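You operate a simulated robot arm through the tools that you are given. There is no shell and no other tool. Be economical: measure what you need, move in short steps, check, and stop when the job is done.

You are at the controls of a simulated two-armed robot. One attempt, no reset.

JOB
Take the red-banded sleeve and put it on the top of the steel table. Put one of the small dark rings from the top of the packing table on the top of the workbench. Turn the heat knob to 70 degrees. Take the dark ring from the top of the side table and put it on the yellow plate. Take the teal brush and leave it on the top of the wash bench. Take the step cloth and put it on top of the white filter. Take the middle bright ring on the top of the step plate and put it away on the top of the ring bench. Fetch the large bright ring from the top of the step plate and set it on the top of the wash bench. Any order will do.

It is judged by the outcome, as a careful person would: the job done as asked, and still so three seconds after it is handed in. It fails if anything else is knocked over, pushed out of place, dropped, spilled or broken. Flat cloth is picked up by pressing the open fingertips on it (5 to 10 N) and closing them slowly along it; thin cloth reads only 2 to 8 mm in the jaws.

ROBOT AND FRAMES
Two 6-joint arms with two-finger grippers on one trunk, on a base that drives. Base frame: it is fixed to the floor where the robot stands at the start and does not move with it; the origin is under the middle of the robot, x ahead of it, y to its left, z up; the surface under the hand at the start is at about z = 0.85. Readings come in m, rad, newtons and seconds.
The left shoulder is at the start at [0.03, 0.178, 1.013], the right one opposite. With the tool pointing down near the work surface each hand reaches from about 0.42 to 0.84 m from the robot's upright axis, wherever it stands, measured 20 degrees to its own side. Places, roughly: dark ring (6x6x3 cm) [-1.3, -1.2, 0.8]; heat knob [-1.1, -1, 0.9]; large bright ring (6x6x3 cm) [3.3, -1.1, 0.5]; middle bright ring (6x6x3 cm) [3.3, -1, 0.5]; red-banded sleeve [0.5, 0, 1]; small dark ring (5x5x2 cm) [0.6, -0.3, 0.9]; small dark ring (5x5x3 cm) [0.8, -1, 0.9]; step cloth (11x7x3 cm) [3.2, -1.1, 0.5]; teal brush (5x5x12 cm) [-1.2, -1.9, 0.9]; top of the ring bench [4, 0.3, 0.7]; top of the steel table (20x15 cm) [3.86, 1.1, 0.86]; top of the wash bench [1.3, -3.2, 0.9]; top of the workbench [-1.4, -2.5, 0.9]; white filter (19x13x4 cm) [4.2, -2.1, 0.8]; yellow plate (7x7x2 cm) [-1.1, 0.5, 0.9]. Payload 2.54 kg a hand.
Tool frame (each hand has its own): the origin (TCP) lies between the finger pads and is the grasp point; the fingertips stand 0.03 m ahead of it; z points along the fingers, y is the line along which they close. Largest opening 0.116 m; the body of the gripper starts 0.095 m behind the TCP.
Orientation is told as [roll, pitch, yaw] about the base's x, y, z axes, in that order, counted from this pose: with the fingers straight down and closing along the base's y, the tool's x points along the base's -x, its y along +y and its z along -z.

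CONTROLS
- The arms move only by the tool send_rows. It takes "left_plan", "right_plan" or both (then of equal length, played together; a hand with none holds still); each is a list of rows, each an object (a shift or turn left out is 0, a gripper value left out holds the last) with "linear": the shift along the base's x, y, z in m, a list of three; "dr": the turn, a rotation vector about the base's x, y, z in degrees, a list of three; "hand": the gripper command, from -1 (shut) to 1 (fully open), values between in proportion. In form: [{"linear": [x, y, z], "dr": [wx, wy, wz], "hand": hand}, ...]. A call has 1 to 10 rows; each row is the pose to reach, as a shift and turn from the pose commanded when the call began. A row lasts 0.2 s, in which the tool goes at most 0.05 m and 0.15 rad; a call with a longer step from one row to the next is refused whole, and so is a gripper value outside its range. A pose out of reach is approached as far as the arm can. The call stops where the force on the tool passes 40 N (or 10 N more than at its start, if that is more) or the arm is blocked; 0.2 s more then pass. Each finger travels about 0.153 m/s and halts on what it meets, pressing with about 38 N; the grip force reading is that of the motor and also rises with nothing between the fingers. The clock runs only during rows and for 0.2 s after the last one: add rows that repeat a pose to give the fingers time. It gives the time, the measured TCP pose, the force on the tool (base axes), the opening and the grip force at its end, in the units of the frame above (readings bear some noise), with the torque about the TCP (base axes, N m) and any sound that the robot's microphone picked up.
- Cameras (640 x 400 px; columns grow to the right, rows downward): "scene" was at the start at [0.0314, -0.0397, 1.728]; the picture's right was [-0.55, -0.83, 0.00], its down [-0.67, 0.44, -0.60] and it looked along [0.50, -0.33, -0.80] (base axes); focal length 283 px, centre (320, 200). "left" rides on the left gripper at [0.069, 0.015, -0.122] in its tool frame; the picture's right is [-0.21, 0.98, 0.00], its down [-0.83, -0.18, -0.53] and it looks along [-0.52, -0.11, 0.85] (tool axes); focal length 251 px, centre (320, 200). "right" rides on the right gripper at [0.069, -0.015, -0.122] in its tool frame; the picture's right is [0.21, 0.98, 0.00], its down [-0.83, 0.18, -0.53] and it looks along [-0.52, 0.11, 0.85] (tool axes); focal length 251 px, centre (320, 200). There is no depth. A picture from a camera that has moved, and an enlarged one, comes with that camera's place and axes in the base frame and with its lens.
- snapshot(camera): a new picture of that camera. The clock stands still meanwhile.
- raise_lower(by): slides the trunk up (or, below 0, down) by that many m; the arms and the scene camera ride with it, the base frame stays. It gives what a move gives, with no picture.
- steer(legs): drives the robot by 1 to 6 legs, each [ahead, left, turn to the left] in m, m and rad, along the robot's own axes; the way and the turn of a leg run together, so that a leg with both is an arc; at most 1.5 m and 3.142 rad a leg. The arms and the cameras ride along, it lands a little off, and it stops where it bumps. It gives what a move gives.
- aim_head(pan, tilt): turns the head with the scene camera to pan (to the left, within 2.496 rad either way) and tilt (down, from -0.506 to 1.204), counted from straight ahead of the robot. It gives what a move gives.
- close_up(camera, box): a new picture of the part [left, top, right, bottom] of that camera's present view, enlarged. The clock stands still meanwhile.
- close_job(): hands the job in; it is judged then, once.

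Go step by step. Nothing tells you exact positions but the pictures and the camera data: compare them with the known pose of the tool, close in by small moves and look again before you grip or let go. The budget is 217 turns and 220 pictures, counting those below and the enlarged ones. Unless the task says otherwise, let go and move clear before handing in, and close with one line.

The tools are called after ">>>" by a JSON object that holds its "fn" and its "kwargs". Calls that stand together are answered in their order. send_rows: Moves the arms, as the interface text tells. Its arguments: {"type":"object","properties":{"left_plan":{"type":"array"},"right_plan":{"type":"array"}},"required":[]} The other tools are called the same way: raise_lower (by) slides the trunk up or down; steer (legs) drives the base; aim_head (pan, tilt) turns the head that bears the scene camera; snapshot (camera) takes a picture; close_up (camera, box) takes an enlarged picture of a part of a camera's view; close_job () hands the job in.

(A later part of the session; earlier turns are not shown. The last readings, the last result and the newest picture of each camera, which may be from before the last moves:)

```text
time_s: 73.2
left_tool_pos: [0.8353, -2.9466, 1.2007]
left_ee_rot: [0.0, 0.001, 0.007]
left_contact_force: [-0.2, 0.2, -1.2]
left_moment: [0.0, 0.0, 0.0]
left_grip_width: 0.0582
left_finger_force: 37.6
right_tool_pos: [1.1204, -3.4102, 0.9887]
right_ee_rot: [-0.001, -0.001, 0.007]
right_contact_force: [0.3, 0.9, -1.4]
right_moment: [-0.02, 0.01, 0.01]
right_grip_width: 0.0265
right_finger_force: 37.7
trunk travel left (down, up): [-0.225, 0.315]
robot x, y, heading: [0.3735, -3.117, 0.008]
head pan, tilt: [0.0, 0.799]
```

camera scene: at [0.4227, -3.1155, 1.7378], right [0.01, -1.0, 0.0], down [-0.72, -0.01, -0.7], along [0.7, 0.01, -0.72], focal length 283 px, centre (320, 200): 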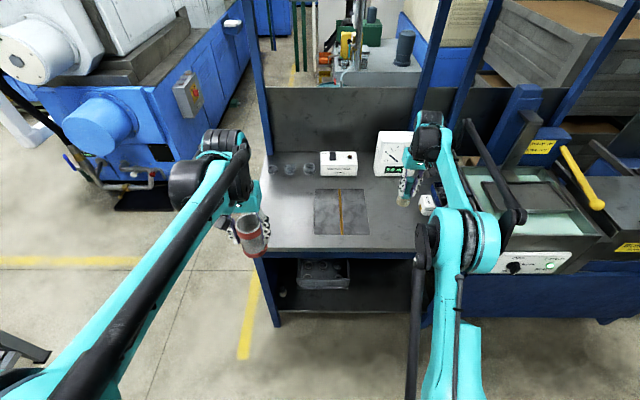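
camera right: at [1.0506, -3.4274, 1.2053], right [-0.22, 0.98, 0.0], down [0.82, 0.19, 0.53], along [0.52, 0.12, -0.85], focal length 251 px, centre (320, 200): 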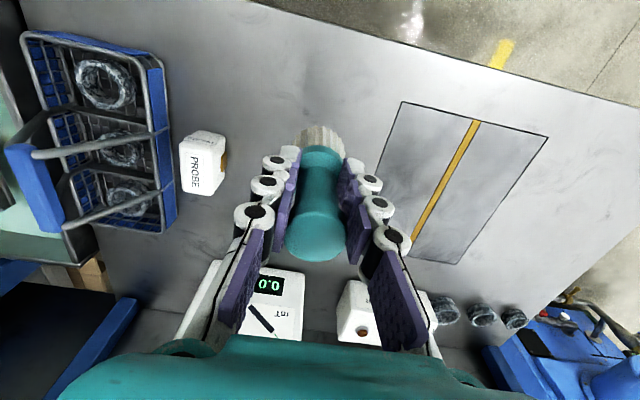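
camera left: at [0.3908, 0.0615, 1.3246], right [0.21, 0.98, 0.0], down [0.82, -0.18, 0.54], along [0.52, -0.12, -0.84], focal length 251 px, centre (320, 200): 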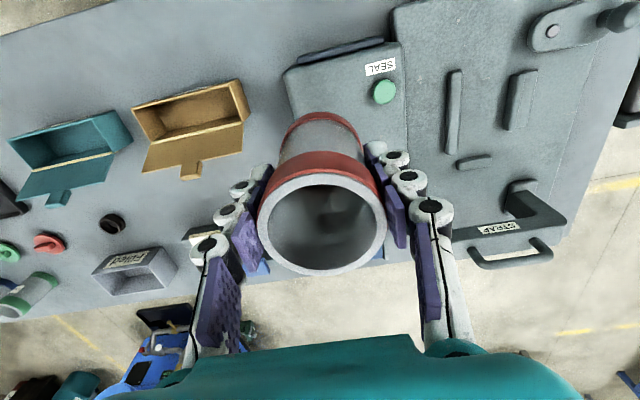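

>>> {"fn": "send_rows", "kwargs": {"right_plan": [{"linear": [0, 0, -0.005]}, {"linear": [0, 0, -0.009]}, {"linear": [0, 0, -0.012]}, {"linear": [0, 0, -0.015]}]}}

>>> {"fn": "snapshot", "kwargs": {"camera": "right"}}

```text
time_s: 74.2
left_tool_pos: [0.8354, -2.9466, 1.2004]
left_ee_rot: [0.001, 0.001, 0.007]
left_contact_force: [-0.4, -0.3, -0.6]
left_moment: [0.0, 0.04, 0.01]
left_grip_width: 0.0581
left_finger_force: 37.4
right_tool_pos: [1.1187, -3.4097, 0.9746]
right_ee_rot: [0.0, 0.0, 0.005]
right_contact_force: [-0.1, 0.0, -0.9]
right_moment: [0.0, 0.02, 0.01]
right_grip_width: 0.0265
right_finger_force: 38.0
trunk travel left (down, up): [-0.225, 0.315]
robot x, y, heading: [0.3694, -3.1178, 0.006]
head pan, tilt: [0.0, 0.799]
```

```text
186 pictures are left
camera right: at [1.0509, -3.4268, 1.0966], right [-0.22, 0.98, 0.0], down [0.82, 0.19, 0.53], along [0.52, 0.12, -0.85], focal length 251 px, centre (320, 200)
```

right: 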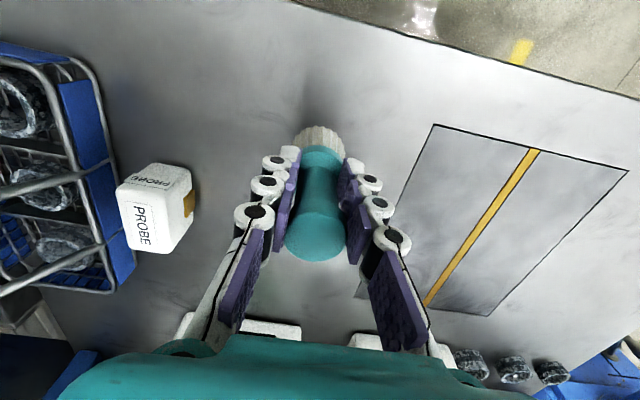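

>>> {"fn": "send_rows", "kwargs": {"right_plan": [{"linear": [0, 0, -0.01]}, {"linear": [0, 0, -0.018]}, {"linear": [0, 0, -0.022]}, {"linear": [0, 0, -0.026]}, {"linear": [0, 0, -0.029]}, {"linear": [0, 0, -0.032]}]}}

```text
time_s: 75.6
left_tool_pos: [0.8354, -2.9483, 1.2008]
left_ee_rot: [-0.001, 0.0, 0.007]
left_contact_force: [0.1, -0.5, -0.1]
left_moment: [-0.03, 0.0, 0.0]
left_grip_width: 0.0579
left_finger_force: 38.2
right_tool_pos: [1.1202, -3.4103, 0.9414]
right_ee_rot: [-0.001, 0.0, 0.008]
right_contact_force: [0.3, 1.1, -0.6]
right_moment: [0.01, 0.0, 0.01]
right_grip_width: 0.0263
right_finger_force: 37.8
trunk travel left (down, up): [-0.225, 0.315]
robot x, y, heading: [0.3733, -3.1164, 0.001]
head pan, tilt: [0.0, 0.799]
```

>>> {"fn": "send_rows", "kwargs": {"right_plan": [{"linear": [0, 0, -0.003]}, {"linear": [0, 0, -0.006]}, {"linear": [0, 0, -0.009]}]}}

>>> {"fn": "snapshot", "kwargs": {"camera": "right"}}

```text
time_s: 76.3
left_tool_pos: [0.8339, -2.9457, 1.1996]
left_ee_rot: [0.001, -0.001, 0.007]
left_contact_force: [0.2, -0.3, 0.4]
left_moment: [-0.04, 0.01, 0.0]
left_grip_width: 0.058
left_finger_force: 38.3
right_tool_pos: [1.1184, -3.4092, 0.94]
right_ee_rot: [-0.002, -0.001, 0.007]
right_contact_force: [-4.7, 2.0, 21.3]
right_moment: [0.0, 0.34, -0.03]
right_grip_width: 0.0265
right_finger_force: 37.6
trunk travel left (down, up): [-0.225, 0.315]
robot x, y, heading: [0.3737, -3.1188, 0.008]
head pan, tilt: [0.0, 0.799]
stopped in row 3 (right hand): the force on the tool passed its limit at 43 N (the readings are from after the stop); the commanded pose is now the measured one
```

```text
185 pictures are left
camera right: at [1.0494, -3.4264, 1.0619], right [-0.22, 0.98, 0.0], down [0.82, 0.19, 0.53], along [0.52, 0.12, -0.85], focal length 251 px, centre (320, 200)
```

right: 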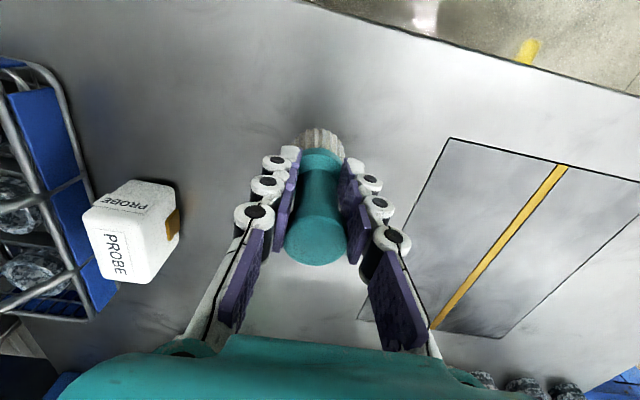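

Contact: the brush stands on the bench. I'll release it and rise.

>>> {"fn": "send_rows", "kwargs": {"right_plan": [{"linear": [0, 0, 0.001]}, {"linear": [0, 0, 0.001], "hand": -0.3}, {"linear": [0, 0, 0.001], "hand": 0.0}, {"linear": [0, 0, 0.001], "hand": 0.2}, {"linear": [0, 0, 0.02]}, {"linear": [0, 0, 0.06]}, {"linear": [0, 0, 0.105]}, {"linear": [0, 0, 0.15]}, {"linear": [0, 0, 0.195]}, {"linear": [0, 0, 0.24]}]}}

>>> {"fn": "snapshot", "kwargs": {"camera": "right"}}

```text
time_s: 78.5
left_tool_pos: [0.8346, -2.9459, 1.1996]
left_ee_rot: [-0.001, -0.001, 0.008]
left_contact_force: [-0.5, -0.2, -0.7]
left_moment: [-0.01, -0.03, 0.04]
left_grip_width: 0.0581
left_finger_force: 38.2
right_tool_pos: [1.1197, -3.4115, 1.1769]
right_ee_rot: [0.0, -0.001, 0.008]
right_contact_force: [-0.1, -1.2, 0.4]
right_moment: [-0.02, 0.0, 0.02]
right_grip_width: 0.0698
right_finger_force: 0.1
trunk travel left (down, up): [-0.225, 0.315]
robot x, y, heading: [0.3712, -3.1173, 0.014]
head pan, tilt: [0.0, 0.799]
```

```text
184 pictures are left
camera right: at [1.0503, -3.4282, 1.2998], right [-0.22, 0.98, 0.0], down [0.82, 0.19, 0.53], along [0.52, 0.12, -0.85], focal length 251 px, centre (320, 200)
```

right: 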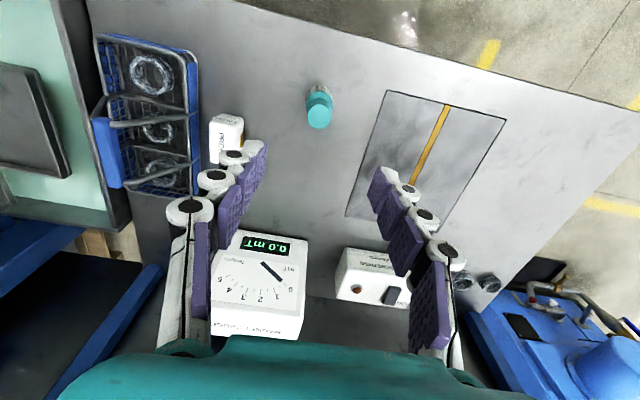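

The brush stands on the wash bench. I'll retract the right hand, then drive around the packing table's end towards the machine corridor and look.

>>> {"fn": "send_rows", "kwargs": {"right_plan": [{"linear": [-0.04, 0.02, 0.01]}, {"linear": [-0.08, 0.04, 0.02]}, {"linear": [-0.12, 0.06, 0.03]}, {"linear": [-0.16, 0.08, 0.03]}, {"linear": [-0.2, 0.1, 0.03]}, {"linear": [-0.24, 0.12, 0.03]}, {"linear": [-0.27, 0.14, 0.03]}]}}

>>> {"fn": "steer", "kwargs": {"legs": [[-0.2, 0, 0], [0, 0.87, 0], [1.2, 0, 0]]}}

>>> {"fn": "aim_head", "kwargs": {"pan": 0.8, "tilt": 0.8}}

>>> {"fn": "snapshot", "kwargs": {"camera": "scene"}}

>>> {"fn": "aim_head", "kwargs": {"pan": 1.6, "tilt": 0.7}}

>>> {"fn": "snapshot", "kwargs": {"camera": "scene"}}

```text
time_s: 80.1
left_tool_pos: [0.8335, -2.947, 1.1991]
left_ee_rot: [0.0, 0.001, 0.009]
left_contact_force: [-1.0, 1.0, -0.2]
left_moment: [-0.04, -0.01, -0.01]
left_grip_width: 0.0581
left_finger_force: 38.1
right_tool_pos: [0.8497, -3.2705, 1.2055]
right_ee_rot: [0.0, -0.002, 0.007]
right_contact_force: [-0.1, 0.1, 0.4]
right_moment: [0.0, -0.02, -0.02]
right_grip_width: 0.0695
right_finger_force: 0.0
trunk travel left (down, up): [-0.225, 0.315]
robot x, y, heading: [0.373, -3.1165, 0.006]
head pan, tilt: [0.0, 0.799]
```

```text
time_s: 91.5
left_tool_pos: [1.808, -2.0542, 1.1995]
left_ee_rot: [-0.002, -0.002, 0.024]
left_contact_force: [-0.3, -0.5, -0.1]
left_moment: [0.02, 0.01, 0.01]
left_grip_width: 0.058
left_finger_force: 37.9
right_tool_pos: [1.8286, -2.3773, 1.2066]
right_ee_rot: [-0.001, -0.001, 0.025]
right_contact_force: [0.6, -0.5, 0.5]
right_moment: [0.0, 0.02, -0.01]
right_grip_width: 0.0697
right_finger_force: 0.0
trunk travel left (down, up): [-0.225, 0.315]
robot x, y, heading: [1.3473, -2.2327, 0.024]
head pan, tilt: [0.0, 0.799]
```

```text
time_s: 92.6
left_tool_pos: [1.8066, -2.0538, 1.2002]
left_ee_rot: [0.0, -0.002, 0.025]
left_contact_force: [-0.2, -0.2, 0.2]
left_moment: [-0.02, 0.03, 0.03]
left_grip_width: 0.0581
left_finger_force: 38.3
right_tool_pos: [1.8299, -2.3776, 1.2067]
right_ee_rot: [-0.001, -0.002, 0.025]
right_contact_force: [0.1, -0.7, 0.0]
right_moment: [-0.01, 0.0, -0.04]
right_grip_width: 0.0698
right_finger_force: 0.0
trunk travel left (down, up): [-0.225, 0.315]
robot x, y, heading: [1.3497, -2.2347, 0.028]
head pan, tilt: [0.799, 0.799]
```

```text
183 pictures are left
camera scene: at [1.3722, -2.1721, 1.7378], right [0.73, -0.68, 0.0], down [-0.49, -0.53, -0.7], along [0.47, 0.51, -0.72], focal length 283 px, centre (320, 200)
```

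scene: 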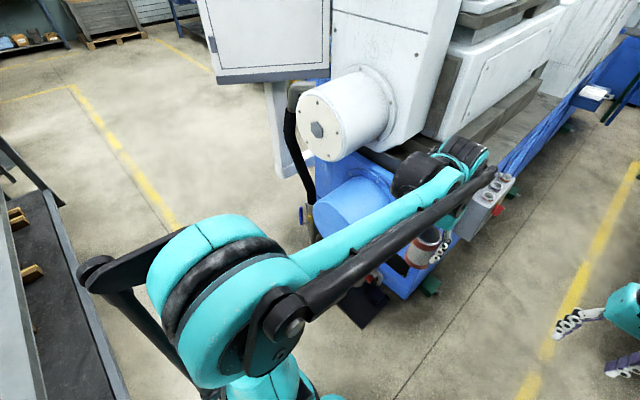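

```text
time_s: 93.8
left_tool_pos: [1.808, -2.0531, 1.1987]
left_ee_rot: [-0.001, -0.001, 0.026]
left_contact_force: [-0.4, -0.4, -1.7]
left_moment: [0.0, 0.01, 0.02]
left_grip_width: 0.0579
left_finger_force: 37.7
right_tool_pos: [1.8297, -2.3772, 1.207]
right_ee_rot: [-0.002, -0.002, 0.025]
right_contact_force: [0.5, 0.7, -0.2]
right_moment: [-0.01, -0.01, 0.01]
right_grip_width: 0.0695
right_finger_force: 0.1
trunk travel left (down, up): [-0.225, 0.315]
robot x, y, heading: [1.3512, -2.2295, 0.028]
head pan, tilt: [1.6, 0.7]
```

```text
182 pictures are left
camera scene: at [1.3128, -2.1465, 1.7461], right [1.0, 0.05, 0.0], down [0.03, -0.64, -0.76], along [-0.04, 0.76, -0.64], focal length 283 px, centre (320, 200)
```

scene: 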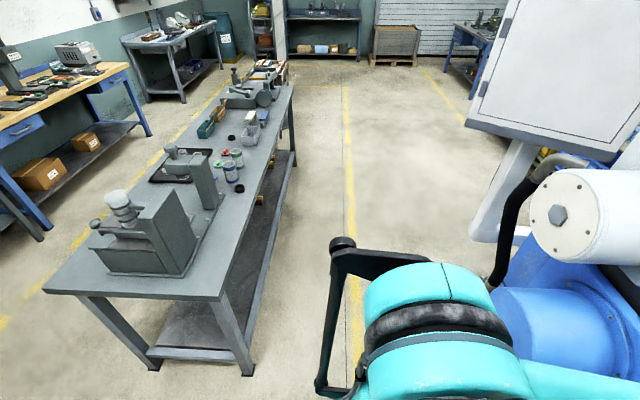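

The corridor runs between the packing table (x≈0.92) and the machine (x≈1.95). I'll turn to face along it and extend the arms forward to slim down.

>>> {"fn": "steer", "kwargs": {"legs": [[0, 0, 1.545]]}}

>>> {"fn": "send_rows", "kwargs": {"left_plan": [{"linear": [0, 0.04, 0]}, {"linear": [0, 0.08, 0]}, {"linear": [0, 0.12, 0]}, {"linear": [0, 0.16, 0]}, {"linear": [0, 0.2, 0]}], "right_plan": [{"linear": [0, 0.04, 0]}, {"linear": [0, 0.08, 0]}, {"linear": [0, 0.12, 0]}, {"linear": [0, 0.16, 0]}, {"linear": [0, 0.2, 0]}]}}

>>> {"fn": "aim_head", "kwargs": {"pan": 0, "tilt": 0.7}}

>>> {"fn": "snapshot", "kwargs": {"camera": "scene"}}

```text
time_s: 97.9
left_tool_pos: [1.1888, -1.7649, 1.1998]
left_ee_rot: [0.002, 0.001, 1.556]
left_contact_force: [-0.6, -0.1, -0.9]
left_moment: [-0.01, -0.01, -0.02]
left_grip_width: 0.0582
left_finger_force: 38.1
right_tool_pos: [1.513, -1.7563, 1.207]
right_ee_rot: [-0.001, -0.002, 1.555]
right_contact_force: [-0.1, -0.4, 0.1]
right_moment: [0.02, -0.03, 0.01]
right_grip_width: 0.0695
right_finger_force: 0.0
trunk travel left (down, up): [-0.225, 0.315]
robot x, y, heading: [1.3463, -2.2328, 1.556]
head pan, tilt: [1.6, 0.7]
```

```text
time_s: 99.1
left_tool_pos: [1.1885, -1.562, 1.1972]
left_ee_rot: [0.0, 0.004, 1.556]
left_contact_force: [0.1, 1.5, -1.1]
left_moment: [-0.09, 0.03, 0.0]
left_grip_width: 0.0581
left_finger_force: 37.8
right_tool_pos: [1.5121, -1.5527, 1.2028]
right_ee_rot: [-0.001, 0.001, 1.554]
right_contact_force: [0.7, 1.6, -0.5]
right_moment: [-0.11, 0.0, 0.01]
right_grip_width: 0.0694
right_finger_force: 0.0
trunk travel left (down, up): [-0.225, 0.315]
robot x, y, heading: [1.3502, -2.2303, 1.557]
head pan, tilt: [1.6, 0.7]
```

```text
time_s: 100.8
left_tool_pos: [1.1878, -1.5662, 1.1996]
left_ee_rot: [0.001, -0.002, 1.555]
left_contact_force: [0.2, -0.9, -0.2]
left_moment: [0.01, -0.05, -0.02]
left_grip_width: 0.0582
left_finger_force: 38.1
right_tool_pos: [1.5126, -1.5566, 1.2052]
right_ee_rot: [-0.002, -0.004, 1.555]
right_contact_force: [0.0, 0.4, -0.1]
right_moment: [0.0, 0.01, -0.01]
right_grip_width: 0.0699
right_finger_force: 0.1
trunk travel left (down, up): [-0.225, 0.315]
robot x, y, heading: [1.347, -2.2314, 1.557]
head pan, tilt: [0.0, 0.7]
```

```text
181 pictures are left
camera scene: at [1.3478, -2.1753, 1.7461], right [1.0, -0.02, 0.0], down [-0.01, -0.64, -0.76], along [0.01, 0.76, -0.64], focal length 283 px, centre (320, 200)
```

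scene: 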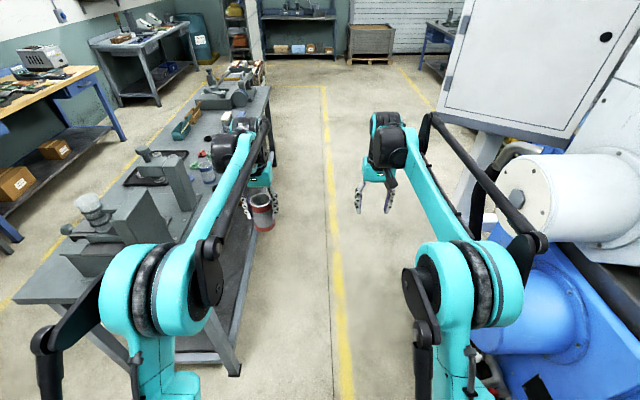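

I'll raise the trunk a bit, shift slightly left and creep forward to judge the clearance to the machine.

>>> {"fn": "raise_lower", "kwargs": {"by": 0.15}}

>>> {"fn": "steer", "kwargs": {"legs": [[0.25, 0.05, 0.014]]}}

>>> {"fn": "snapshot", "kwargs": {"camera": "scene"}}

>>> {"fn": "aim_head", "kwargs": {"pan": -0.8, "tilt": 0.7}}

>>> {"fn": "snapshot", "kwargs": {"camera": "scene"}}

```text
time_s: 102.5
left_tool_pos: [1.1888, -1.5651, 1.3482]
left_ee_rot: [0.002, 0.0, 1.555]
left_contact_force: [1.1, -0.4, -0.9]
left_moment: [0.0, 0.02, 0.02]
left_grip_width: 0.0579
left_finger_force: 37.8
right_tool_pos: [1.5116, -1.5571, 1.3556]
right_ee_rot: [0.0, -0.001, 1.555]
right_contact_force: [0.1, -0.7, 0.7]
right_moment: [0.01, -0.01, 0.01]
right_grip_width: 0.0696
right_finger_force: 0.0
trunk travel left (down, up): [-0.375, 0.165]
robot x, y, heading: [1.3446, -2.2289, 1.555]
head pan, tilt: [0.0, 0.7]
```

```text
time_s: 104.4
left_tool_pos: [1.1315, -1.316, 1.3507]
left_ee_rot: [0.001, 0.001, 1.568]
left_contact_force: [0.4, 0.8, 0.1]
left_moment: [-0.03, 0.0, -0.01]
left_grip_width: 0.0579
left_finger_force: 38.5
right_tool_pos: [1.4539, -1.3011, 1.3557]
right_ee_rot: [0.0, -0.001, 1.57]
right_contact_force: [0.1, 0.1, 0.4]
right_moment: [-0.02, 0.0, -0.01]
right_grip_width: 0.0696
right_finger_force: 0.1
trunk travel left (down, up): [-0.375, 0.165]
robot x, y, heading: [1.2974, -1.9761, 1.574]
head pan, tilt: [0.0, 0.7]
```

```text
180 pictures are left
camera scene: at [1.299, -1.9226, 1.8961], right [1.0, 0.0, 0.0], down [0.0, -0.64, -0.76], along [0.0, 0.76, -0.64], focal length 283 px, centre (320, 200)
```

scene: 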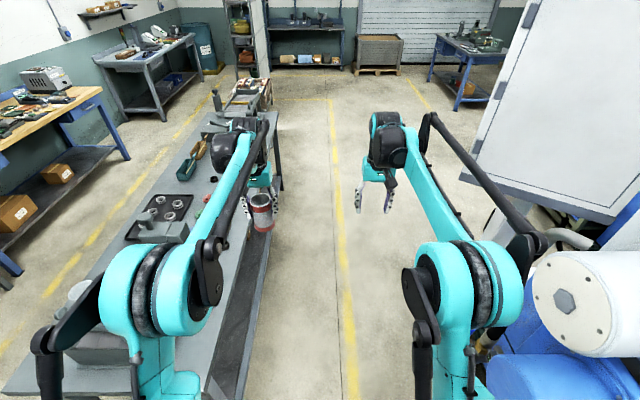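

```text
time_s: 105.5
left_tool_pos: [1.1306, -1.314, 1.3486]
left_ee_rot: [0.001, 0.0, 1.57]
left_contact_force: [-0.1, 0.2, -1.3]
left_moment: [-0.01, -0.01, 0.0]
left_grip_width: 0.0578
left_finger_force: 38.3
right_tool_pos: [1.454, -1.3007, 1.3552]
right_ee_rot: [-0.002, -0.001, 1.569]
right_contact_force: [0.4, 0.4, 0.5]
right_moment: [-0.03, 0.0, 0.0]
right_grip_width: 0.0697
right_finger_force: 0.0
trunk travel left (down, up): [-0.375, 0.165]
robot x, y, heading: [1.3026, -1.9791, 1.573]
head pan, tilt: [-0.799, 0.7]
```

```text
179 pictures are left
camera scene: at [1.3597, -1.9474, 1.8961], right [0.7, -0.72, 0.0], down [-0.46, -0.45, -0.76], along [0.55, 0.53, -0.64], focal length 283 px, centre (320, 200)
```

scene: 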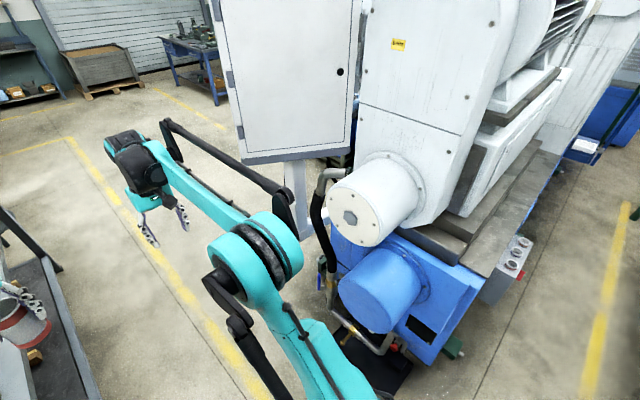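

The machine's nearest parts are at x≈1.9–2.0, so at x = 1.30 I clear both sides. I'll drive through to the open floor and turn towards the steel table.

>>> {"fn": "steer", "kwargs": {"legs": [[1.3, 0, 0], [1.3, 0, 0], [0, 0, -1.5708]]}}

>>> {"fn": "aim_head", "kwargs": {"pan": 0, "tilt": 0.4}}

>>> {"fn": "snapshot", "kwargs": {"camera": "scene"}}

>>> {"fn": "aim_head", "kwargs": {"pan": -0.7, "tilt": 0.5}}

>>> {"fn": "snapshot", "kwargs": {"camera": "scene"}}

```text
time_s: 121.9
left_tool_pos: [1.9888, 0.7673, 1.3489]
left_ee_rot: [0.0, 0.002, -0.017]
left_contact_force: [0.1, 0.6, -1.0]
left_moment: [0.0, 0.0, 0.03]
left_grip_width: 0.0582
left_finger_force: 38.0
right_tool_pos: [1.9961, 0.4438, 1.3555]
right_ee_rot: [-0.001, -0.003, -0.019]
right_contact_force: [0.4, 0.3, -0.6]
right_moment: [0.02, 0.01, 0.03]
right_grip_width: 0.0698
right_finger_force: 0.1
trunk travel left (down, up): [-0.375, 0.165]
robot x, y, heading: [1.3292, 0.6084, -0.023]
head pan, tilt: [-0.799, 0.7]
```

```text
time_s: 123.1
left_tool_pos: [1.9889, 0.768, 1.3489]
left_ee_rot: [0.0, -0.001, -0.017]
left_contact_force: [0.2, -0.1, -0.4]
left_moment: [-0.04, 0.02, 0.01]
left_grip_width: 0.0582
left_finger_force: 37.9
right_tool_pos: [1.9968, 0.4445, 1.3562]
right_ee_rot: [-0.003, -0.001, -0.019]
right_contact_force: [0.3, -1.0, 0.2]
right_moment: [0.02, -0.02, -0.07]
right_grip_width: 0.0695
right_finger_force: 0.0
trunk travel left (down, up): [-0.375, 0.165]
robot x, y, heading: [1.3187, 0.6117, -0.02]
head pan, tilt: [0.0, 0.4]
```

```text
178 pictures are left
camera scene: at [1.3845, 0.6097, 1.9229], right [-0.02, -1.0, 0.0], down [-0.39, 0.01, -0.92], along [0.92, -0.02, -0.39], focal length 283 px, centre (320, 200)
```

scene: 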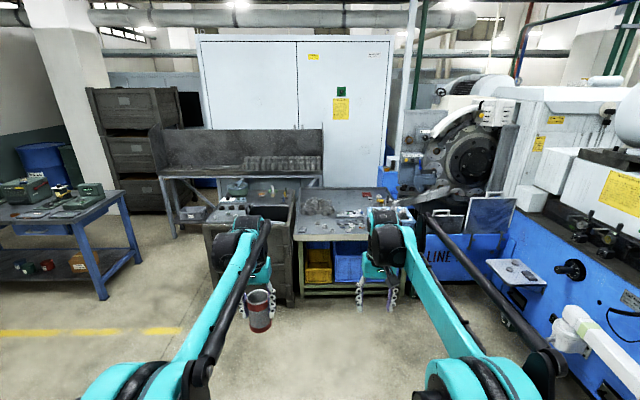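

```text
time_s: 124.1
left_tool_pos: [1.9876, 0.7682, 1.3491]
left_ee_rot: [0.0, -0.001, -0.018]
left_contact_force: [0.3, -0.3, -0.4]
left_moment: [-0.02, 0.02, -0.04]
left_grip_width: 0.0579
left_finger_force: 37.8
right_tool_pos: [1.9965, 0.4429, 1.3556]
right_ee_rot: [-0.002, -0.003, -0.017]
right_contact_force: [0.4, -0.7, 0.4]
right_moment: [0.0, 0.0, -0.01]
right_grip_width: 0.0696
right_finger_force: 0.1
trunk travel left (down, up): [-0.375, 0.165]
robot x, y, heading: [1.3193, 0.6092, -0.013]
head pan, tilt: [-0.7, 0.499]
```

```text
177 pictures are left
camera scene: at [1.3605, 0.5517, 1.9138], right [-0.66, -0.75, 0.0], down [-0.36, 0.31, -0.88], along [0.66, -0.58, -0.48], focal length 283 px, centre (320, 200)
```

scene: 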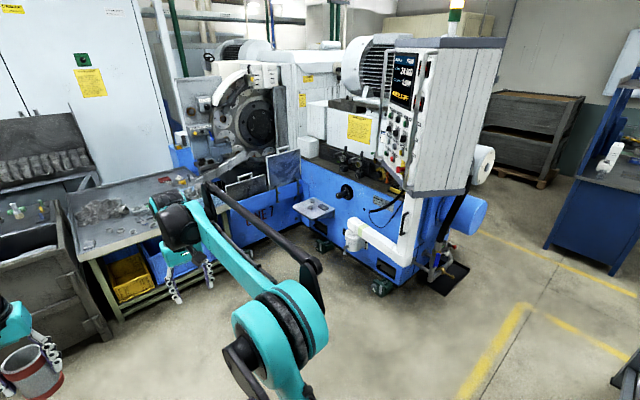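

The steel table is the dark cabinet ahead, the ring bench is next to it, and the step plate hangs on the machine. I'll approach the steel table.

>>> {"fn": "steer", "kwargs": {"legs": [[1.2, 0.12, 0.013], [0.4, 0.14, 0]]}}

>>> {"fn": "aim_head", "kwargs": {"pan": 0.1, "tilt": 0.8}}

>>> {"fn": "snapshot", "kwargs": {"camera": "scene"}}

>>> {"fn": "snapshot", "kwargs": {"camera": "left"}}

>>> {"fn": "snapshot", "kwargs": {"camera": "right"}}

```text
time_s: 132.4
left_tool_pos: [3.5908, 1.0044, 1.3495]
left_ee_rot: [-0.001, 0.001, -0.015]
left_contact_force: [-0.4, 0.3, -0.7]
left_moment: [0.01, 0.02, -0.01]
left_grip_width: 0.0578
left_finger_force: 37.8
right_tool_pos: [3.6003, 0.6796, 1.3556]
right_ee_rot: [0.0, -0.001, -0.016]
right_contact_force: [-0.9, 0.4, 0.0]
right_moment: [0.01, 0.02, 0.02]
right_grip_width: 0.0697
right_finger_force: 0.1
trunk travel left (down, up): [-0.375, 0.165]
robot x, y, heading: [2.9233, 0.8473, -0.015]
head pan, tilt: [-0.7, 0.499]
```

```text
time_s: 133.6
left_tool_pos: [3.5906, 1.0043, 1.35]
left_ee_rot: [0.0, 0.0, -0.016]
left_contact_force: [-0.2, -0.7, -0.8]
left_moment: [-0.02, -0.02, -0.04]
left_grip_width: 0.058
left_finger_force: 38.5
right_tool_pos: [3.6005, 0.6808, 1.3561]
right_ee_rot: [-0.002, 0.0, -0.017]
right_contact_force: [0.7, 0.1, 0.2]
right_moment: [0.01, -0.02, -0.01]
right_grip_width: 0.0695
right_finger_force: 0.2
trunk travel left (down, up): [-0.375, 0.165]
robot x, y, heading: [2.9253, 0.8471, -0.017]
head pan, tilt: [0.099, 0.799]
```

```text
176 pictures are left
camera scene: at [2.9759, 0.8541, 1.8878], right [0.08, -1.0, 0.0], down [-0.71, -0.06, -0.7], along [0.69, 0.06, -0.72], focal length 283 px, centre (320, 200)
```

scene: 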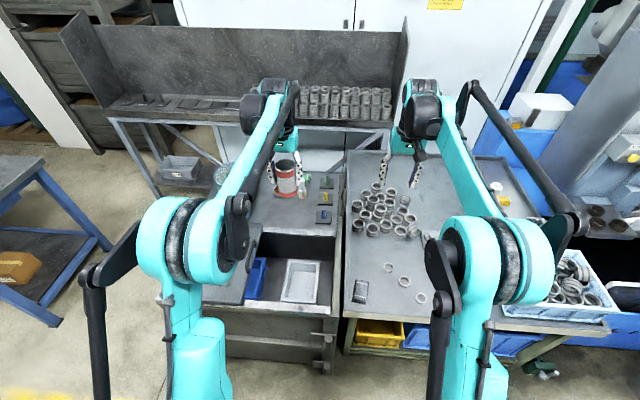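

```text
175 pictures are left
camera left: at [3.5231, 1.0205, 1.4722], right [0.23, 0.97, 0.0], down [0.82, -0.2, 0.53], along [0.52, -0.12, -0.85], focal length 251 px, centre (320, 200)
```

left: 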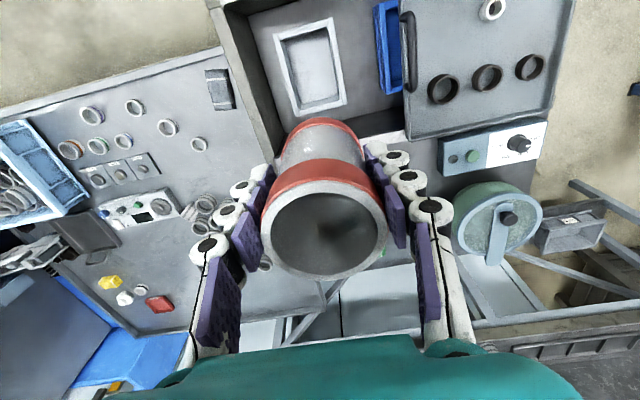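

```text
174 pictures are left
camera right: at [3.5306, 0.6653, 1.4784], right [-0.2, 0.98, 0.0], down [0.83, 0.17, 0.53], along [0.52, 0.1, -0.85], focal length 251 px, centre (320, 200)
```

right: 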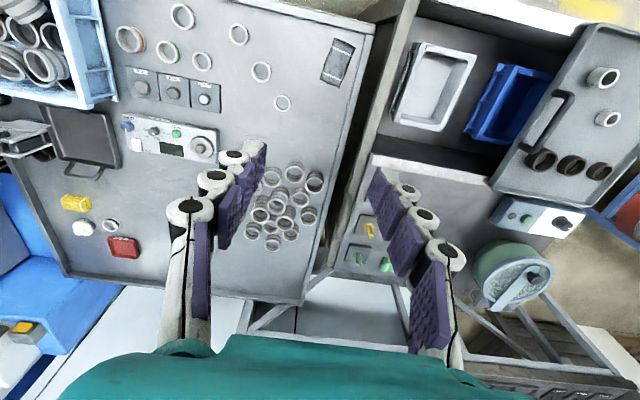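

The sleeve goes on the back part of the steel table, behind the sunken bin at about [3.85, 1.1]. I'll creep a little closer and take the left hand over it.

>>> {"fn": "steer", "kwargs": {"legs": [[0.15, 0.0, 0.015]]}}

>>> {"fn": "send_rows", "kwargs": {"left_plan": [{"linear": [0.04, 0.03, 0]}, {"linear": [0.08, 0.06, -0.02]}, {"linear": [0.1, 0.09, -0.05]}, {"linear": [0.11, 0.1, -0.09]}, {"linear": [0.11, 0.1, -0.13]}, {"linear": [0.11, 0.1, -0.17]}, {"linear": [0.11, 0.1, -0.21]}, {"linear": [0.11, 0.1, -0.25]}]}}

>>> {"fn": "snapshot", "kwargs": {"camera": "left"}}

>>> {"fn": "snapshot", "kwargs": {"camera": "scene"}}

>>> {"fn": "snapshot", "kwargs": {"camera": "right"}}

```text
time_s: 134.9
left_tool_pos: [3.7376, 1.0139, 1.35]
left_ee_rot: [-0.001, -0.001, -0.002]
left_contact_force: [-0.7, 0.8, -1.0]
left_moment: [-0.02, -0.01, 0.01]
left_grip_width: 0.058
left_finger_force: 38.6
right_tool_pos: [3.7513, 0.6898, 1.3566]
right_ee_rot: [-0.002, -0.001, -0.002]
right_contact_force: [0.4, 0.9, 0.2]
right_moment: [0.02, 0.0, 0.03]
right_grip_width: 0.0698
right_finger_force: 0.1
trunk travel left (down, up): [-0.375, 0.165]
robot x, y, heading: [3.072, 0.8435, -0.004]
head pan, tilt: [0.099, 0.799]
```

```text
refused: row 2 steps farther than a row can; nothing moved
```

```text
173 pictures are left
camera left: at [3.6687, 1.0281, 1.4729], right [0.22, 0.98, 0.0], down [0.83, -0.18, 0.53], along [0.52, -0.12, -0.85], focal length 251 px, centre (320, 200)
```

left: 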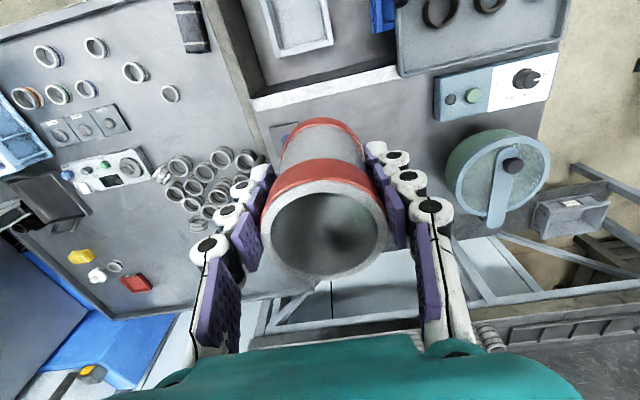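

```text
172 pictures are left
camera scene: at [3.1237, 0.8536, 1.8879], right [0.1, -1.0, 0.0], down [-0.71, -0.07, -0.7], along [0.69, 0.07, -0.72], focal length 283 px, centre (320, 200)
```

scene: 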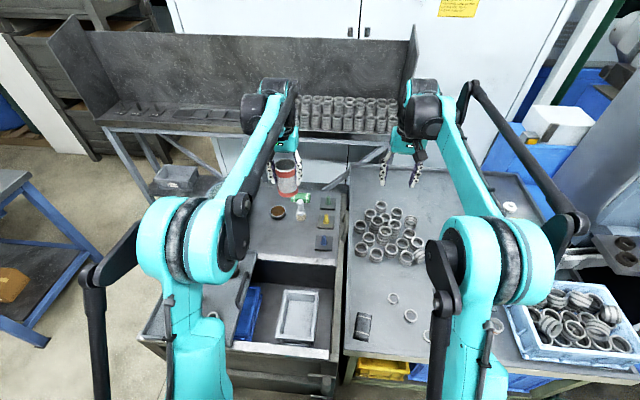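

```text
171 pictures are left
camera right: at [3.6816, 0.6732, 1.4791], right [-0.21, 0.98, 0.0], down [0.83, 0.18, 0.53], along [0.52, 0.11, -0.84], focal length 251 px, centre (320, 200)
```

right: 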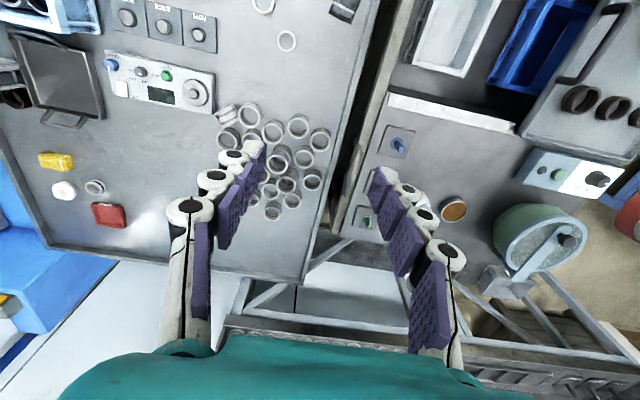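

There's a free area in front of the amber cup and the vial. I'll move above [3.855, 1.10] and lower partway.

>>> {"fn": "send_rows", "kwargs": {"left_plan": [{"linear": [0.035, 0.025, 0]}, {"linear": [0.07, 0.05, 0]}, {"linear": [0.1, 0.075, 0]}, {"linear": [0.117, 0.086, -0.02]}, {"linear": [0.117, 0.086, -0.065]}, {"linear": [0.117, 0.086, -0.11]}, {"linear": [0.117, 0.086, -0.155]}, {"linear": [0.117, 0.086, -0.2]}, {"linear": [0.117, 0.086, -0.245]}, {"linear": [0.117, 0.086, -0.285]}]}}

>>> {"fn": "snapshot", "kwargs": {"camera": "left"}}

>>> {"fn": "close_up", "kwargs": {"camera": "scene", "box": [200, 140, 360, 280]}}

```text
time_s: 137.1
left_tool_pos: [3.8571, 1.0986, 1.0626]
left_ee_rot: [-0.001, 0.001, -0.002]
left_contact_force: [0.2, -0.4, -0.5]
left_moment: [-0.01, 0.02, -0.01]
left_grip_width: 0.0581
left_finger_force: 37.9
left hand out of reach, approached as far as the arm can: row 3, 4, 5, 7
right_tool_pos: [3.7546, 0.69, 1.3554]
right_ee_rot: [-0.001, -0.002, -0.003]
right_contact_force: [-0.4, -0.4, 0.8]
right_moment: [-0.02, 0.03, 0.01]
right_grip_width: 0.0697
right_finger_force: 0.0
trunk travel left (down, up): [-0.375, 0.165]
robot x, y, heading: [3.0739, 0.8397, -0.002]
head pan, tilt: [0.099, 0.799]
```

```text
170 pictures are left
camera left: at [3.7883, 1.1145, 1.1858], right [0.22, 0.98, 0.0], down [0.83, -0.18, 0.53], along [0.52, -0.12, -0.85], focal length 251 px, centre (320, 200)
```

left: 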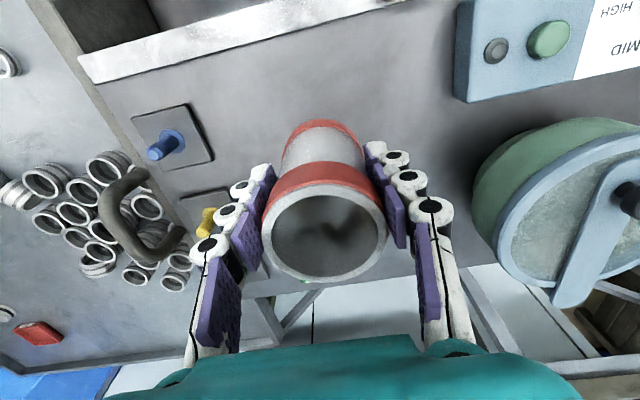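

```text
2.86 times, centred on (280, 210) of scene
camera zoom: at [3.1274, 0.8541, 1.8877], right [0.1, -1.0, 0.0], down [-0.71, -0.07, -0.7], along [0.69, 0.07, -0.72], focal length 808 px, centre (434, 171)
```

zoom: 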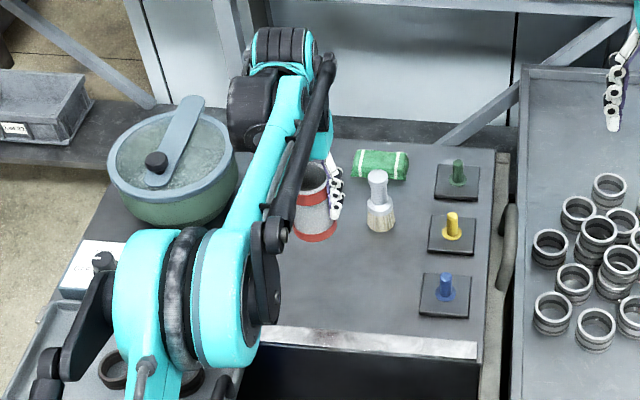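

Spacing is good. I'll lower slowly to contact.

>>> {"fn": "send_rows", "kwargs": {"left_plan": [{"linear": [0, 0, -0.04]}, {"linear": [0, 0, -0.08]}, {"linear": [0, 0, -0.105]}, {"linear": [0, 0, -0.112]}, {"linear": [0, 0, -0.117]}, {"linear": [0, 0, -0.12]}]}}

>>> {"fn": "snapshot", "kwargs": {"camera": "left"}}

```text
time_s: 138.5
left_tool_pos: [3.8364, 1.0973, 0.9586]
left_ee_rot: [-0.001, 0.0, -0.002]
left_contact_force: [0.1, 1.1, -1.1]
left_moment: [0.01, 0.0, -0.01]
left_grip_width: 0.0581
left_finger_force: 38.0
left hand out of reach, approached as far as the arm can: row 2, 3, 4, 5, 6
right_tool_pos: [3.7523, 0.689, 1.3561]
right_ee_rot: [-0.001, 0.0, -0.001]
right_contact_force: [-0.6, 0.7, 0.5]
right_moment: [0.01, 0.02, 0.0]
right_grip_width: 0.0699
right_finger_force: 0.0
trunk travel left (down, up): [-0.375, 0.165]
robot x, y, heading: [3.0755, 0.8428, -0.003]
head pan, tilt: [0.099, 0.799]
```

```text
168 pictures are left
camera left: at [3.7673, 1.1123, 1.0811], right [0.22, 0.98, 0.0], down [0.83, -0.18, 0.53], along [0.52, -0.11, -0.85], focal length 251 px, centre (320, 200)
```

left: 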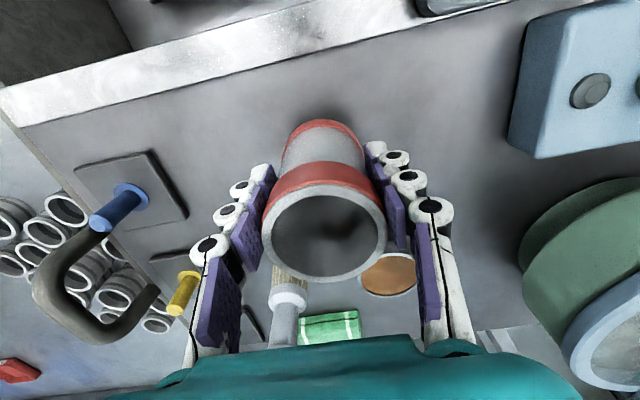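

>>> {"fn": "raise_lower", "kwargs": {"by": -0.02}}

```text
time_s: 139.2
left_tool_pos: [3.8365, 1.0975, 0.9385]
left_ee_rot: [0.0, -0.002, -0.001]
left_contact_force: [0.3, -0.5, -1.1]
left_moment: [0.0, 0.0, -0.01]
left_grip_width: 0.0576
left_finger_force: 37.8
right_tool_pos: [3.7519, 0.6895, 1.3367]
right_ee_rot: [-0.001, -0.001, -0.001]
right_contact_force: [0.0, 0.3, -0.4]
right_moment: [0.0, -0.02, 0.01]
right_grip_width: 0.0694
right_finger_force: 0.0
trunk travel left (down, up): [-0.355, 0.185]
robot x, y, heading: [3.073, 0.8457, -0.003]
head pan, tilt: [0.099, 0.799]
```

>>> {"fn": "send_rows", "kwargs": {"left_plan": [{"linear": [-0.005, 0, -0.004]}, {"linear": [-0.005, 0, -0.007]}, {"linear": [-0.005, 0, -0.01]}]}}

```text
time_s: 140.0
left_tool_pos: [3.8287, 1.0965, 0.9301]
left_ee_rot: [0.002, -0.005, -0.002]
left_contact_force: [6.0, 0.9, 22.8]
left_moment: [0.13, -0.36, -0.01]
left_grip_width: 0.0583
left_finger_force: 38.6
right_tool_pos: [3.7514, 0.6892, 1.3384]
right_ee_rot: [0.0, -0.002, -0.001]
right_contact_force: [-0.9, -0.3, 0.7]
right_moment: [0.03, 0.01, 0.01]
right_grip_width: 0.0696
right_finger_force: 0.0
trunk travel left (down, up): [-0.355, 0.185]
robot x, y, heading: [3.0696, 0.8439, -0.002]
head pan, tilt: [0.099, 0.799]
```

Contact at the table top. I'll release and rise straight up.

>>> {"fn": "send_rows", "kwargs": {"left_plan": [{"linear": [0, 0, 0.001]}, {"linear": [0, 0, 0.001], "hand": 0.1}, {"linear": [0, 0, 0.001], "hand": 0.25}, {"linear": [0, 0, 0.001], "hand": 0.35}, {"linear": [0, 0, 0.03]}, {"linear": [0, 0, 0.07]}, {"linear": [0, 0, 0.115]}, {"linear": [0, 0, 0.16]}, {"linear": [0, 0, 0.2]}]}}

>>> {"fn": "snapshot", "kwargs": {"camera": "left"}}

```text
time_s: 142.0
left_tool_pos: [3.8301, 1.0981, 1.1294]
left_ee_rot: [0.0, -0.002, -0.001]
left_contact_force: [-0.3, 0.4, 0.3]
left_moment: [0.01, 0.0, -0.02]
left_grip_width: 0.0786
left_finger_force: 0.0
right_tool_pos: [3.7516, 0.6895, 1.3372]
right_ee_rot: [-0.001, -0.002, -0.002]
right_contact_force: [0.5, 0.7, -0.1]
right_moment: [-0.02, 0.01, -0.03]
right_grip_width: 0.0698
right_finger_force: 0.0
trunk travel left (down, up): [-0.355, 0.185]
robot x, y, heading: [3.0681, 0.8417, -0.003]
head pan, tilt: [0.099, 0.799]
```

```text
167 pictures are left
camera left: at [3.7619, 1.1132, 1.2519], right [0.22, 0.98, 0.0], down [0.82, -0.18, 0.54], along [0.52, -0.11, -0.84], focal length 251 px, centre (320, 200)
```

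left: 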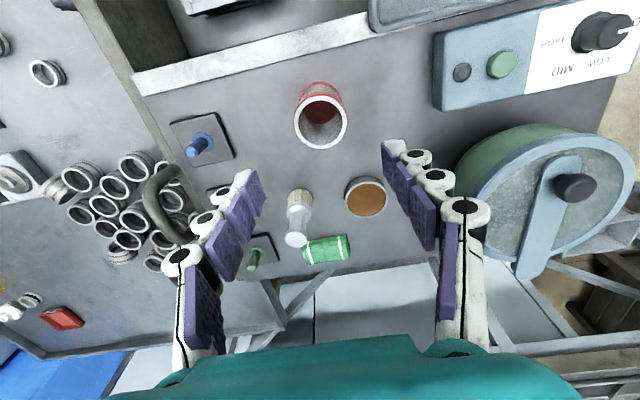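

The sleeve stands on the steel table. I'll retract, back away and turn towards the step plate on the machine.

>>> {"fn": "send_rows", "kwargs": {"left_plan": [{"linear": [-0.03, -0.01, 0.03]}, {"linear": [-0.07, -0.02, 0.05]}, {"linear": [-0.11, -0.03, 0.05]}, {"linear": [-0.15, -0.04, 0.05]}, {"linear": [-0.19, -0.05, 0.05]}, {"linear": [-0.23, -0.06, 0.05]}], "right_plan": [{"linear": [-0.03, 0, -0.02]}, {"linear": [-0.07, 0, -0.04]}, {"linear": [-0.11, 0, -0.05]}, {"linear": [-0.15, 0, -0.06]}, {"linear": [-0.18, 0, -0.07]}, {"linear": [-0.18, 0, -0.1]}]}}

>>> {"fn": "steer", "kwargs": {"legs": [[-0.6, 0, 0], [0, 0, -1.05], [0.7, 0, 0]]}}

>>> {"fn": "aim_head", "kwargs": {"pan": 0.1, "tilt": 0.8}}

>>> {"fn": "snapshot", "kwargs": {"camera": "scene"}}

```text
time_s: 143.4
left_tool_pos: [3.6008, 1.036, 1.1795]
left_ee_rot: [-0.002, -0.003, -0.001]
left_contact_force: [-0.9, 0.4, -0.5]
left_moment: [0.01, -0.02, 0.01]
left_grip_width: 0.0785
left_finger_force: 0.0
right_tool_pos: [3.5725, 0.6898, 1.2364]
right_ee_rot: [0.001, -0.002, -0.001]
right_contact_force: [0.0, -0.2, 0.2]
right_moment: [0.02, 0.01, 0.0]
right_grip_width: 0.0698
right_finger_force: 0.1
trunk travel left (down, up): [-0.355, 0.185]
robot x, y, heading: [3.0734, 0.8443, -0.003]
head pan, tilt: [0.099, 0.799]
```

```text
time_s: 152.9
left_tool_pos: [3.2719, -0.1205, 1.1788]
left_ee_rot: [0.002, -0.001, -1.037]
left_contact_force: [0.7, -0.5, 0.5]
left_moment: [0.02, 0.02, -0.01]
left_grip_width: 0.0782
left_finger_force: 0.0
right_tool_pos: [2.9586, -0.2743, 1.2364]
right_ee_rot: [0.0, 0.0, -1.039]
right_contact_force: [-0.3, 0.6, -0.4]
right_moment: [-0.01, -0.04, 0.0]
right_grip_width: 0.0697
right_finger_force: 0.1
trunk travel left (down, up): [-0.355, 0.185]
robot x, y, heading: [2.8394, 0.234, -1.036]
head pan, tilt: [0.099, 0.799]
```

```text
time_s: 153.5
left_tool_pos: [3.2719, -0.1213, 1.1793]
left_ee_rot: [0.001, -0.001, -1.036]
left_contact_force: [0.0, 0.2, 0.3]
left_moment: [0.04, 0.0, -0.01]
left_grip_width: 0.0785
left_finger_force: 0.0
right_tool_pos: [2.9575, -0.2742, 1.2357]
right_ee_rot: [-0.001, 0.001, -1.037]
right_contact_force: [0.4, 0.3, -0.5]
right_moment: [0.0, 0.02, 0.0]
right_grip_width: 0.0695
right_finger_force: 0.1
trunk travel left (down, up): [-0.355, 0.185]
robot x, y, heading: [2.8386, 0.2351, -1.035]
head pan, tilt: [0.099, 0.799]
```

```text
166 pictures are left
camera scene: at [2.8703, 0.1952, 1.8678], right [-0.81, -0.59, 0.0], down [-0.42, 0.58, -0.7], along [0.41, -0.56, -0.72], focal length 283 px, centre (320, 200)
```

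scene: 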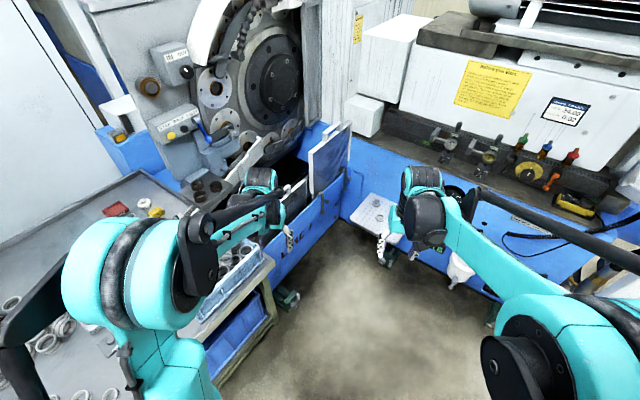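

The plate sits in the inner corner at about [3.27, -1.0]. I'll move closer in two steps, checking the view each time.

>>> {"fn": "steer", "kwargs": {"legs": [[0.4, -0.236, 0]]}}

>>> {"fn": "aim_head", "kwargs": {"pan": 0.0, "tilt": 0.95}}

>>> {"fn": "snapshot", "kwargs": {"camera": "scene"}}

>>> {"fn": "snapshot", "kwargs": {"camera": "left"}}

>>> {"fn": "snapshot", "kwargs": {"camera": "right"}}

```text
time_s: 156.3
left_tool_pos: [3.2701, -0.5898, 1.179]
left_ee_rot: [0.0, -0.003, -1.039]
left_contact_force: [0.2, 0.1, -0.2]
left_moment: [0.04, -0.01, -0.02]
left_grip_width: 0.0784
left_finger_force: 0.1
right_tool_pos: [2.9565, -0.7424, 1.2355]
right_ee_rot: [-0.001, -0.001, -1.039]
right_contact_force: [-0.5, 0.3, -0.3]
right_moment: [0.02, 0.05, 0.0]
right_grip_width: 0.0698
right_finger_force: 0.0
trunk travel left (down, up): [-0.355, 0.185]
robot x, y, heading: [2.8358, -0.2362, -1.038]
head pan, tilt: [0.099, 0.799]
```

```text
time_s: 157.0
left_tool_pos: [3.2707, -0.5893, 1.1788]
left_ee_rot: [0.0, -0.002, -1.04]
left_contact_force: [0.2, 0.4, -0.7]
left_moment: [-0.02, 0.05, -0.01]
left_grip_width: 0.0784
left_finger_force: 0.0
right_tool_pos: [2.9571, -0.7424, 1.2365]
right_ee_rot: [-0.002, -0.002, -1.041]
right_contact_force: [-0.2, 0.1, 0.0]
right_moment: [0.02, 0.0, -0.01]
right_grip_width: 0.0696
right_finger_force: 0.1
trunk travel left (down, up): [-0.355, 0.185]
robot x, y, heading: [2.8347, -0.2359, -1.036]
head pan, tilt: [0.0, 0.949]
```

```text
165 pictures are left
camera scene: at [2.8587, -0.2698, 1.8563], right [-0.86, -0.51, 0.0], down [-0.41, 0.7, -0.58], along [0.3, -0.5, -0.81], focal length 283 px, centre (320, 200)
```

scene: 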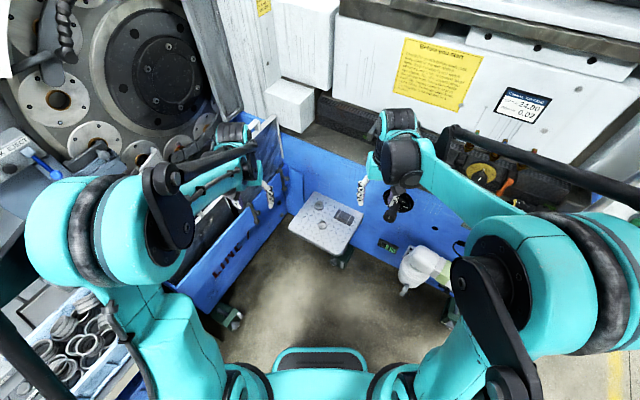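

```text
164 pictures are left
camera left: at [3.2483, -0.5226, 1.302], right [0.95, 0.31, 0.0], down [0.26, -0.8, 0.53], along [0.17, -0.51, -0.84], focal length 251 px, centre (320, 200)
```

left: 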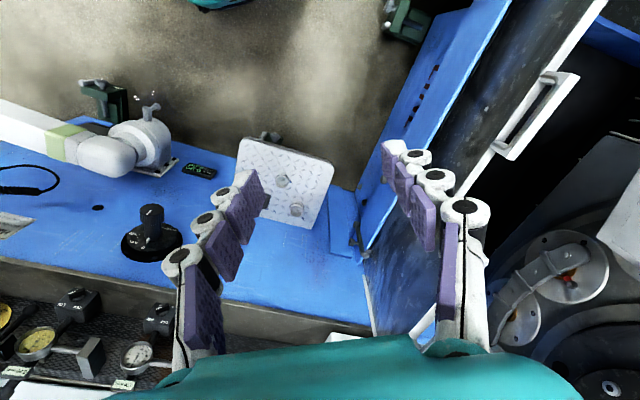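

```text
163 pictures are left
camera right: at [2.9084, -0.6912, 1.3581], right [0.73, 0.68, 0.0], down [0.58, -0.62, 0.53], along [0.36, -0.39, -0.85], focal length 251 px, centre (320, 200)
```

right: 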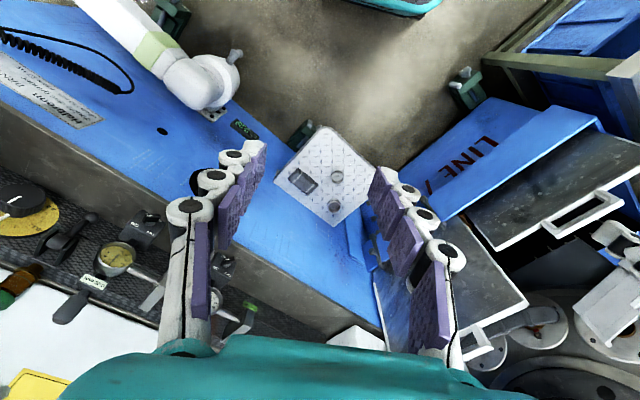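

>>> {"fn": "close_up", "kwargs": {"camera": "scene", "box": [270, 170, 390, 270]}}

>>> {"fn": "close_up", "kwargs": {"camera": "right", "box": [260, 110, 390, 240]}}

```text
4.00 times, centred on (330, 220) of scene
camera zoom: at [2.8587, -0.2698, 1.8563], right [-0.86, -0.51, 0.0], down [-0.41, 0.7, -0.58], along [0.3, -0.5, -0.81], focal length 1132 px, centre (280, 120)
```

zoom: 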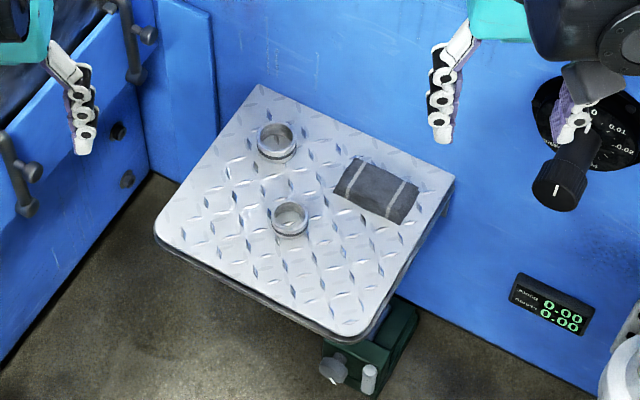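

```text
3.08 times, centred on (325, 175) of right
camera zoom: at [2.9084, -0.6912, 1.3581], right [0.73, 0.68, 0.0], down [0.58, -0.62, 0.53], along [0.36, -0.39, -0.85], focal length 774 px, centre (305, 277)
```

zoom: 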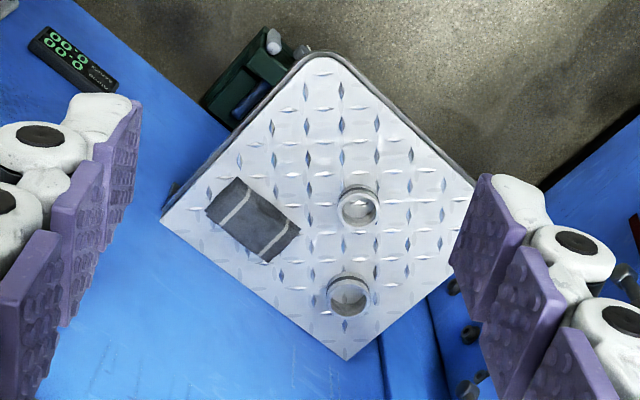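

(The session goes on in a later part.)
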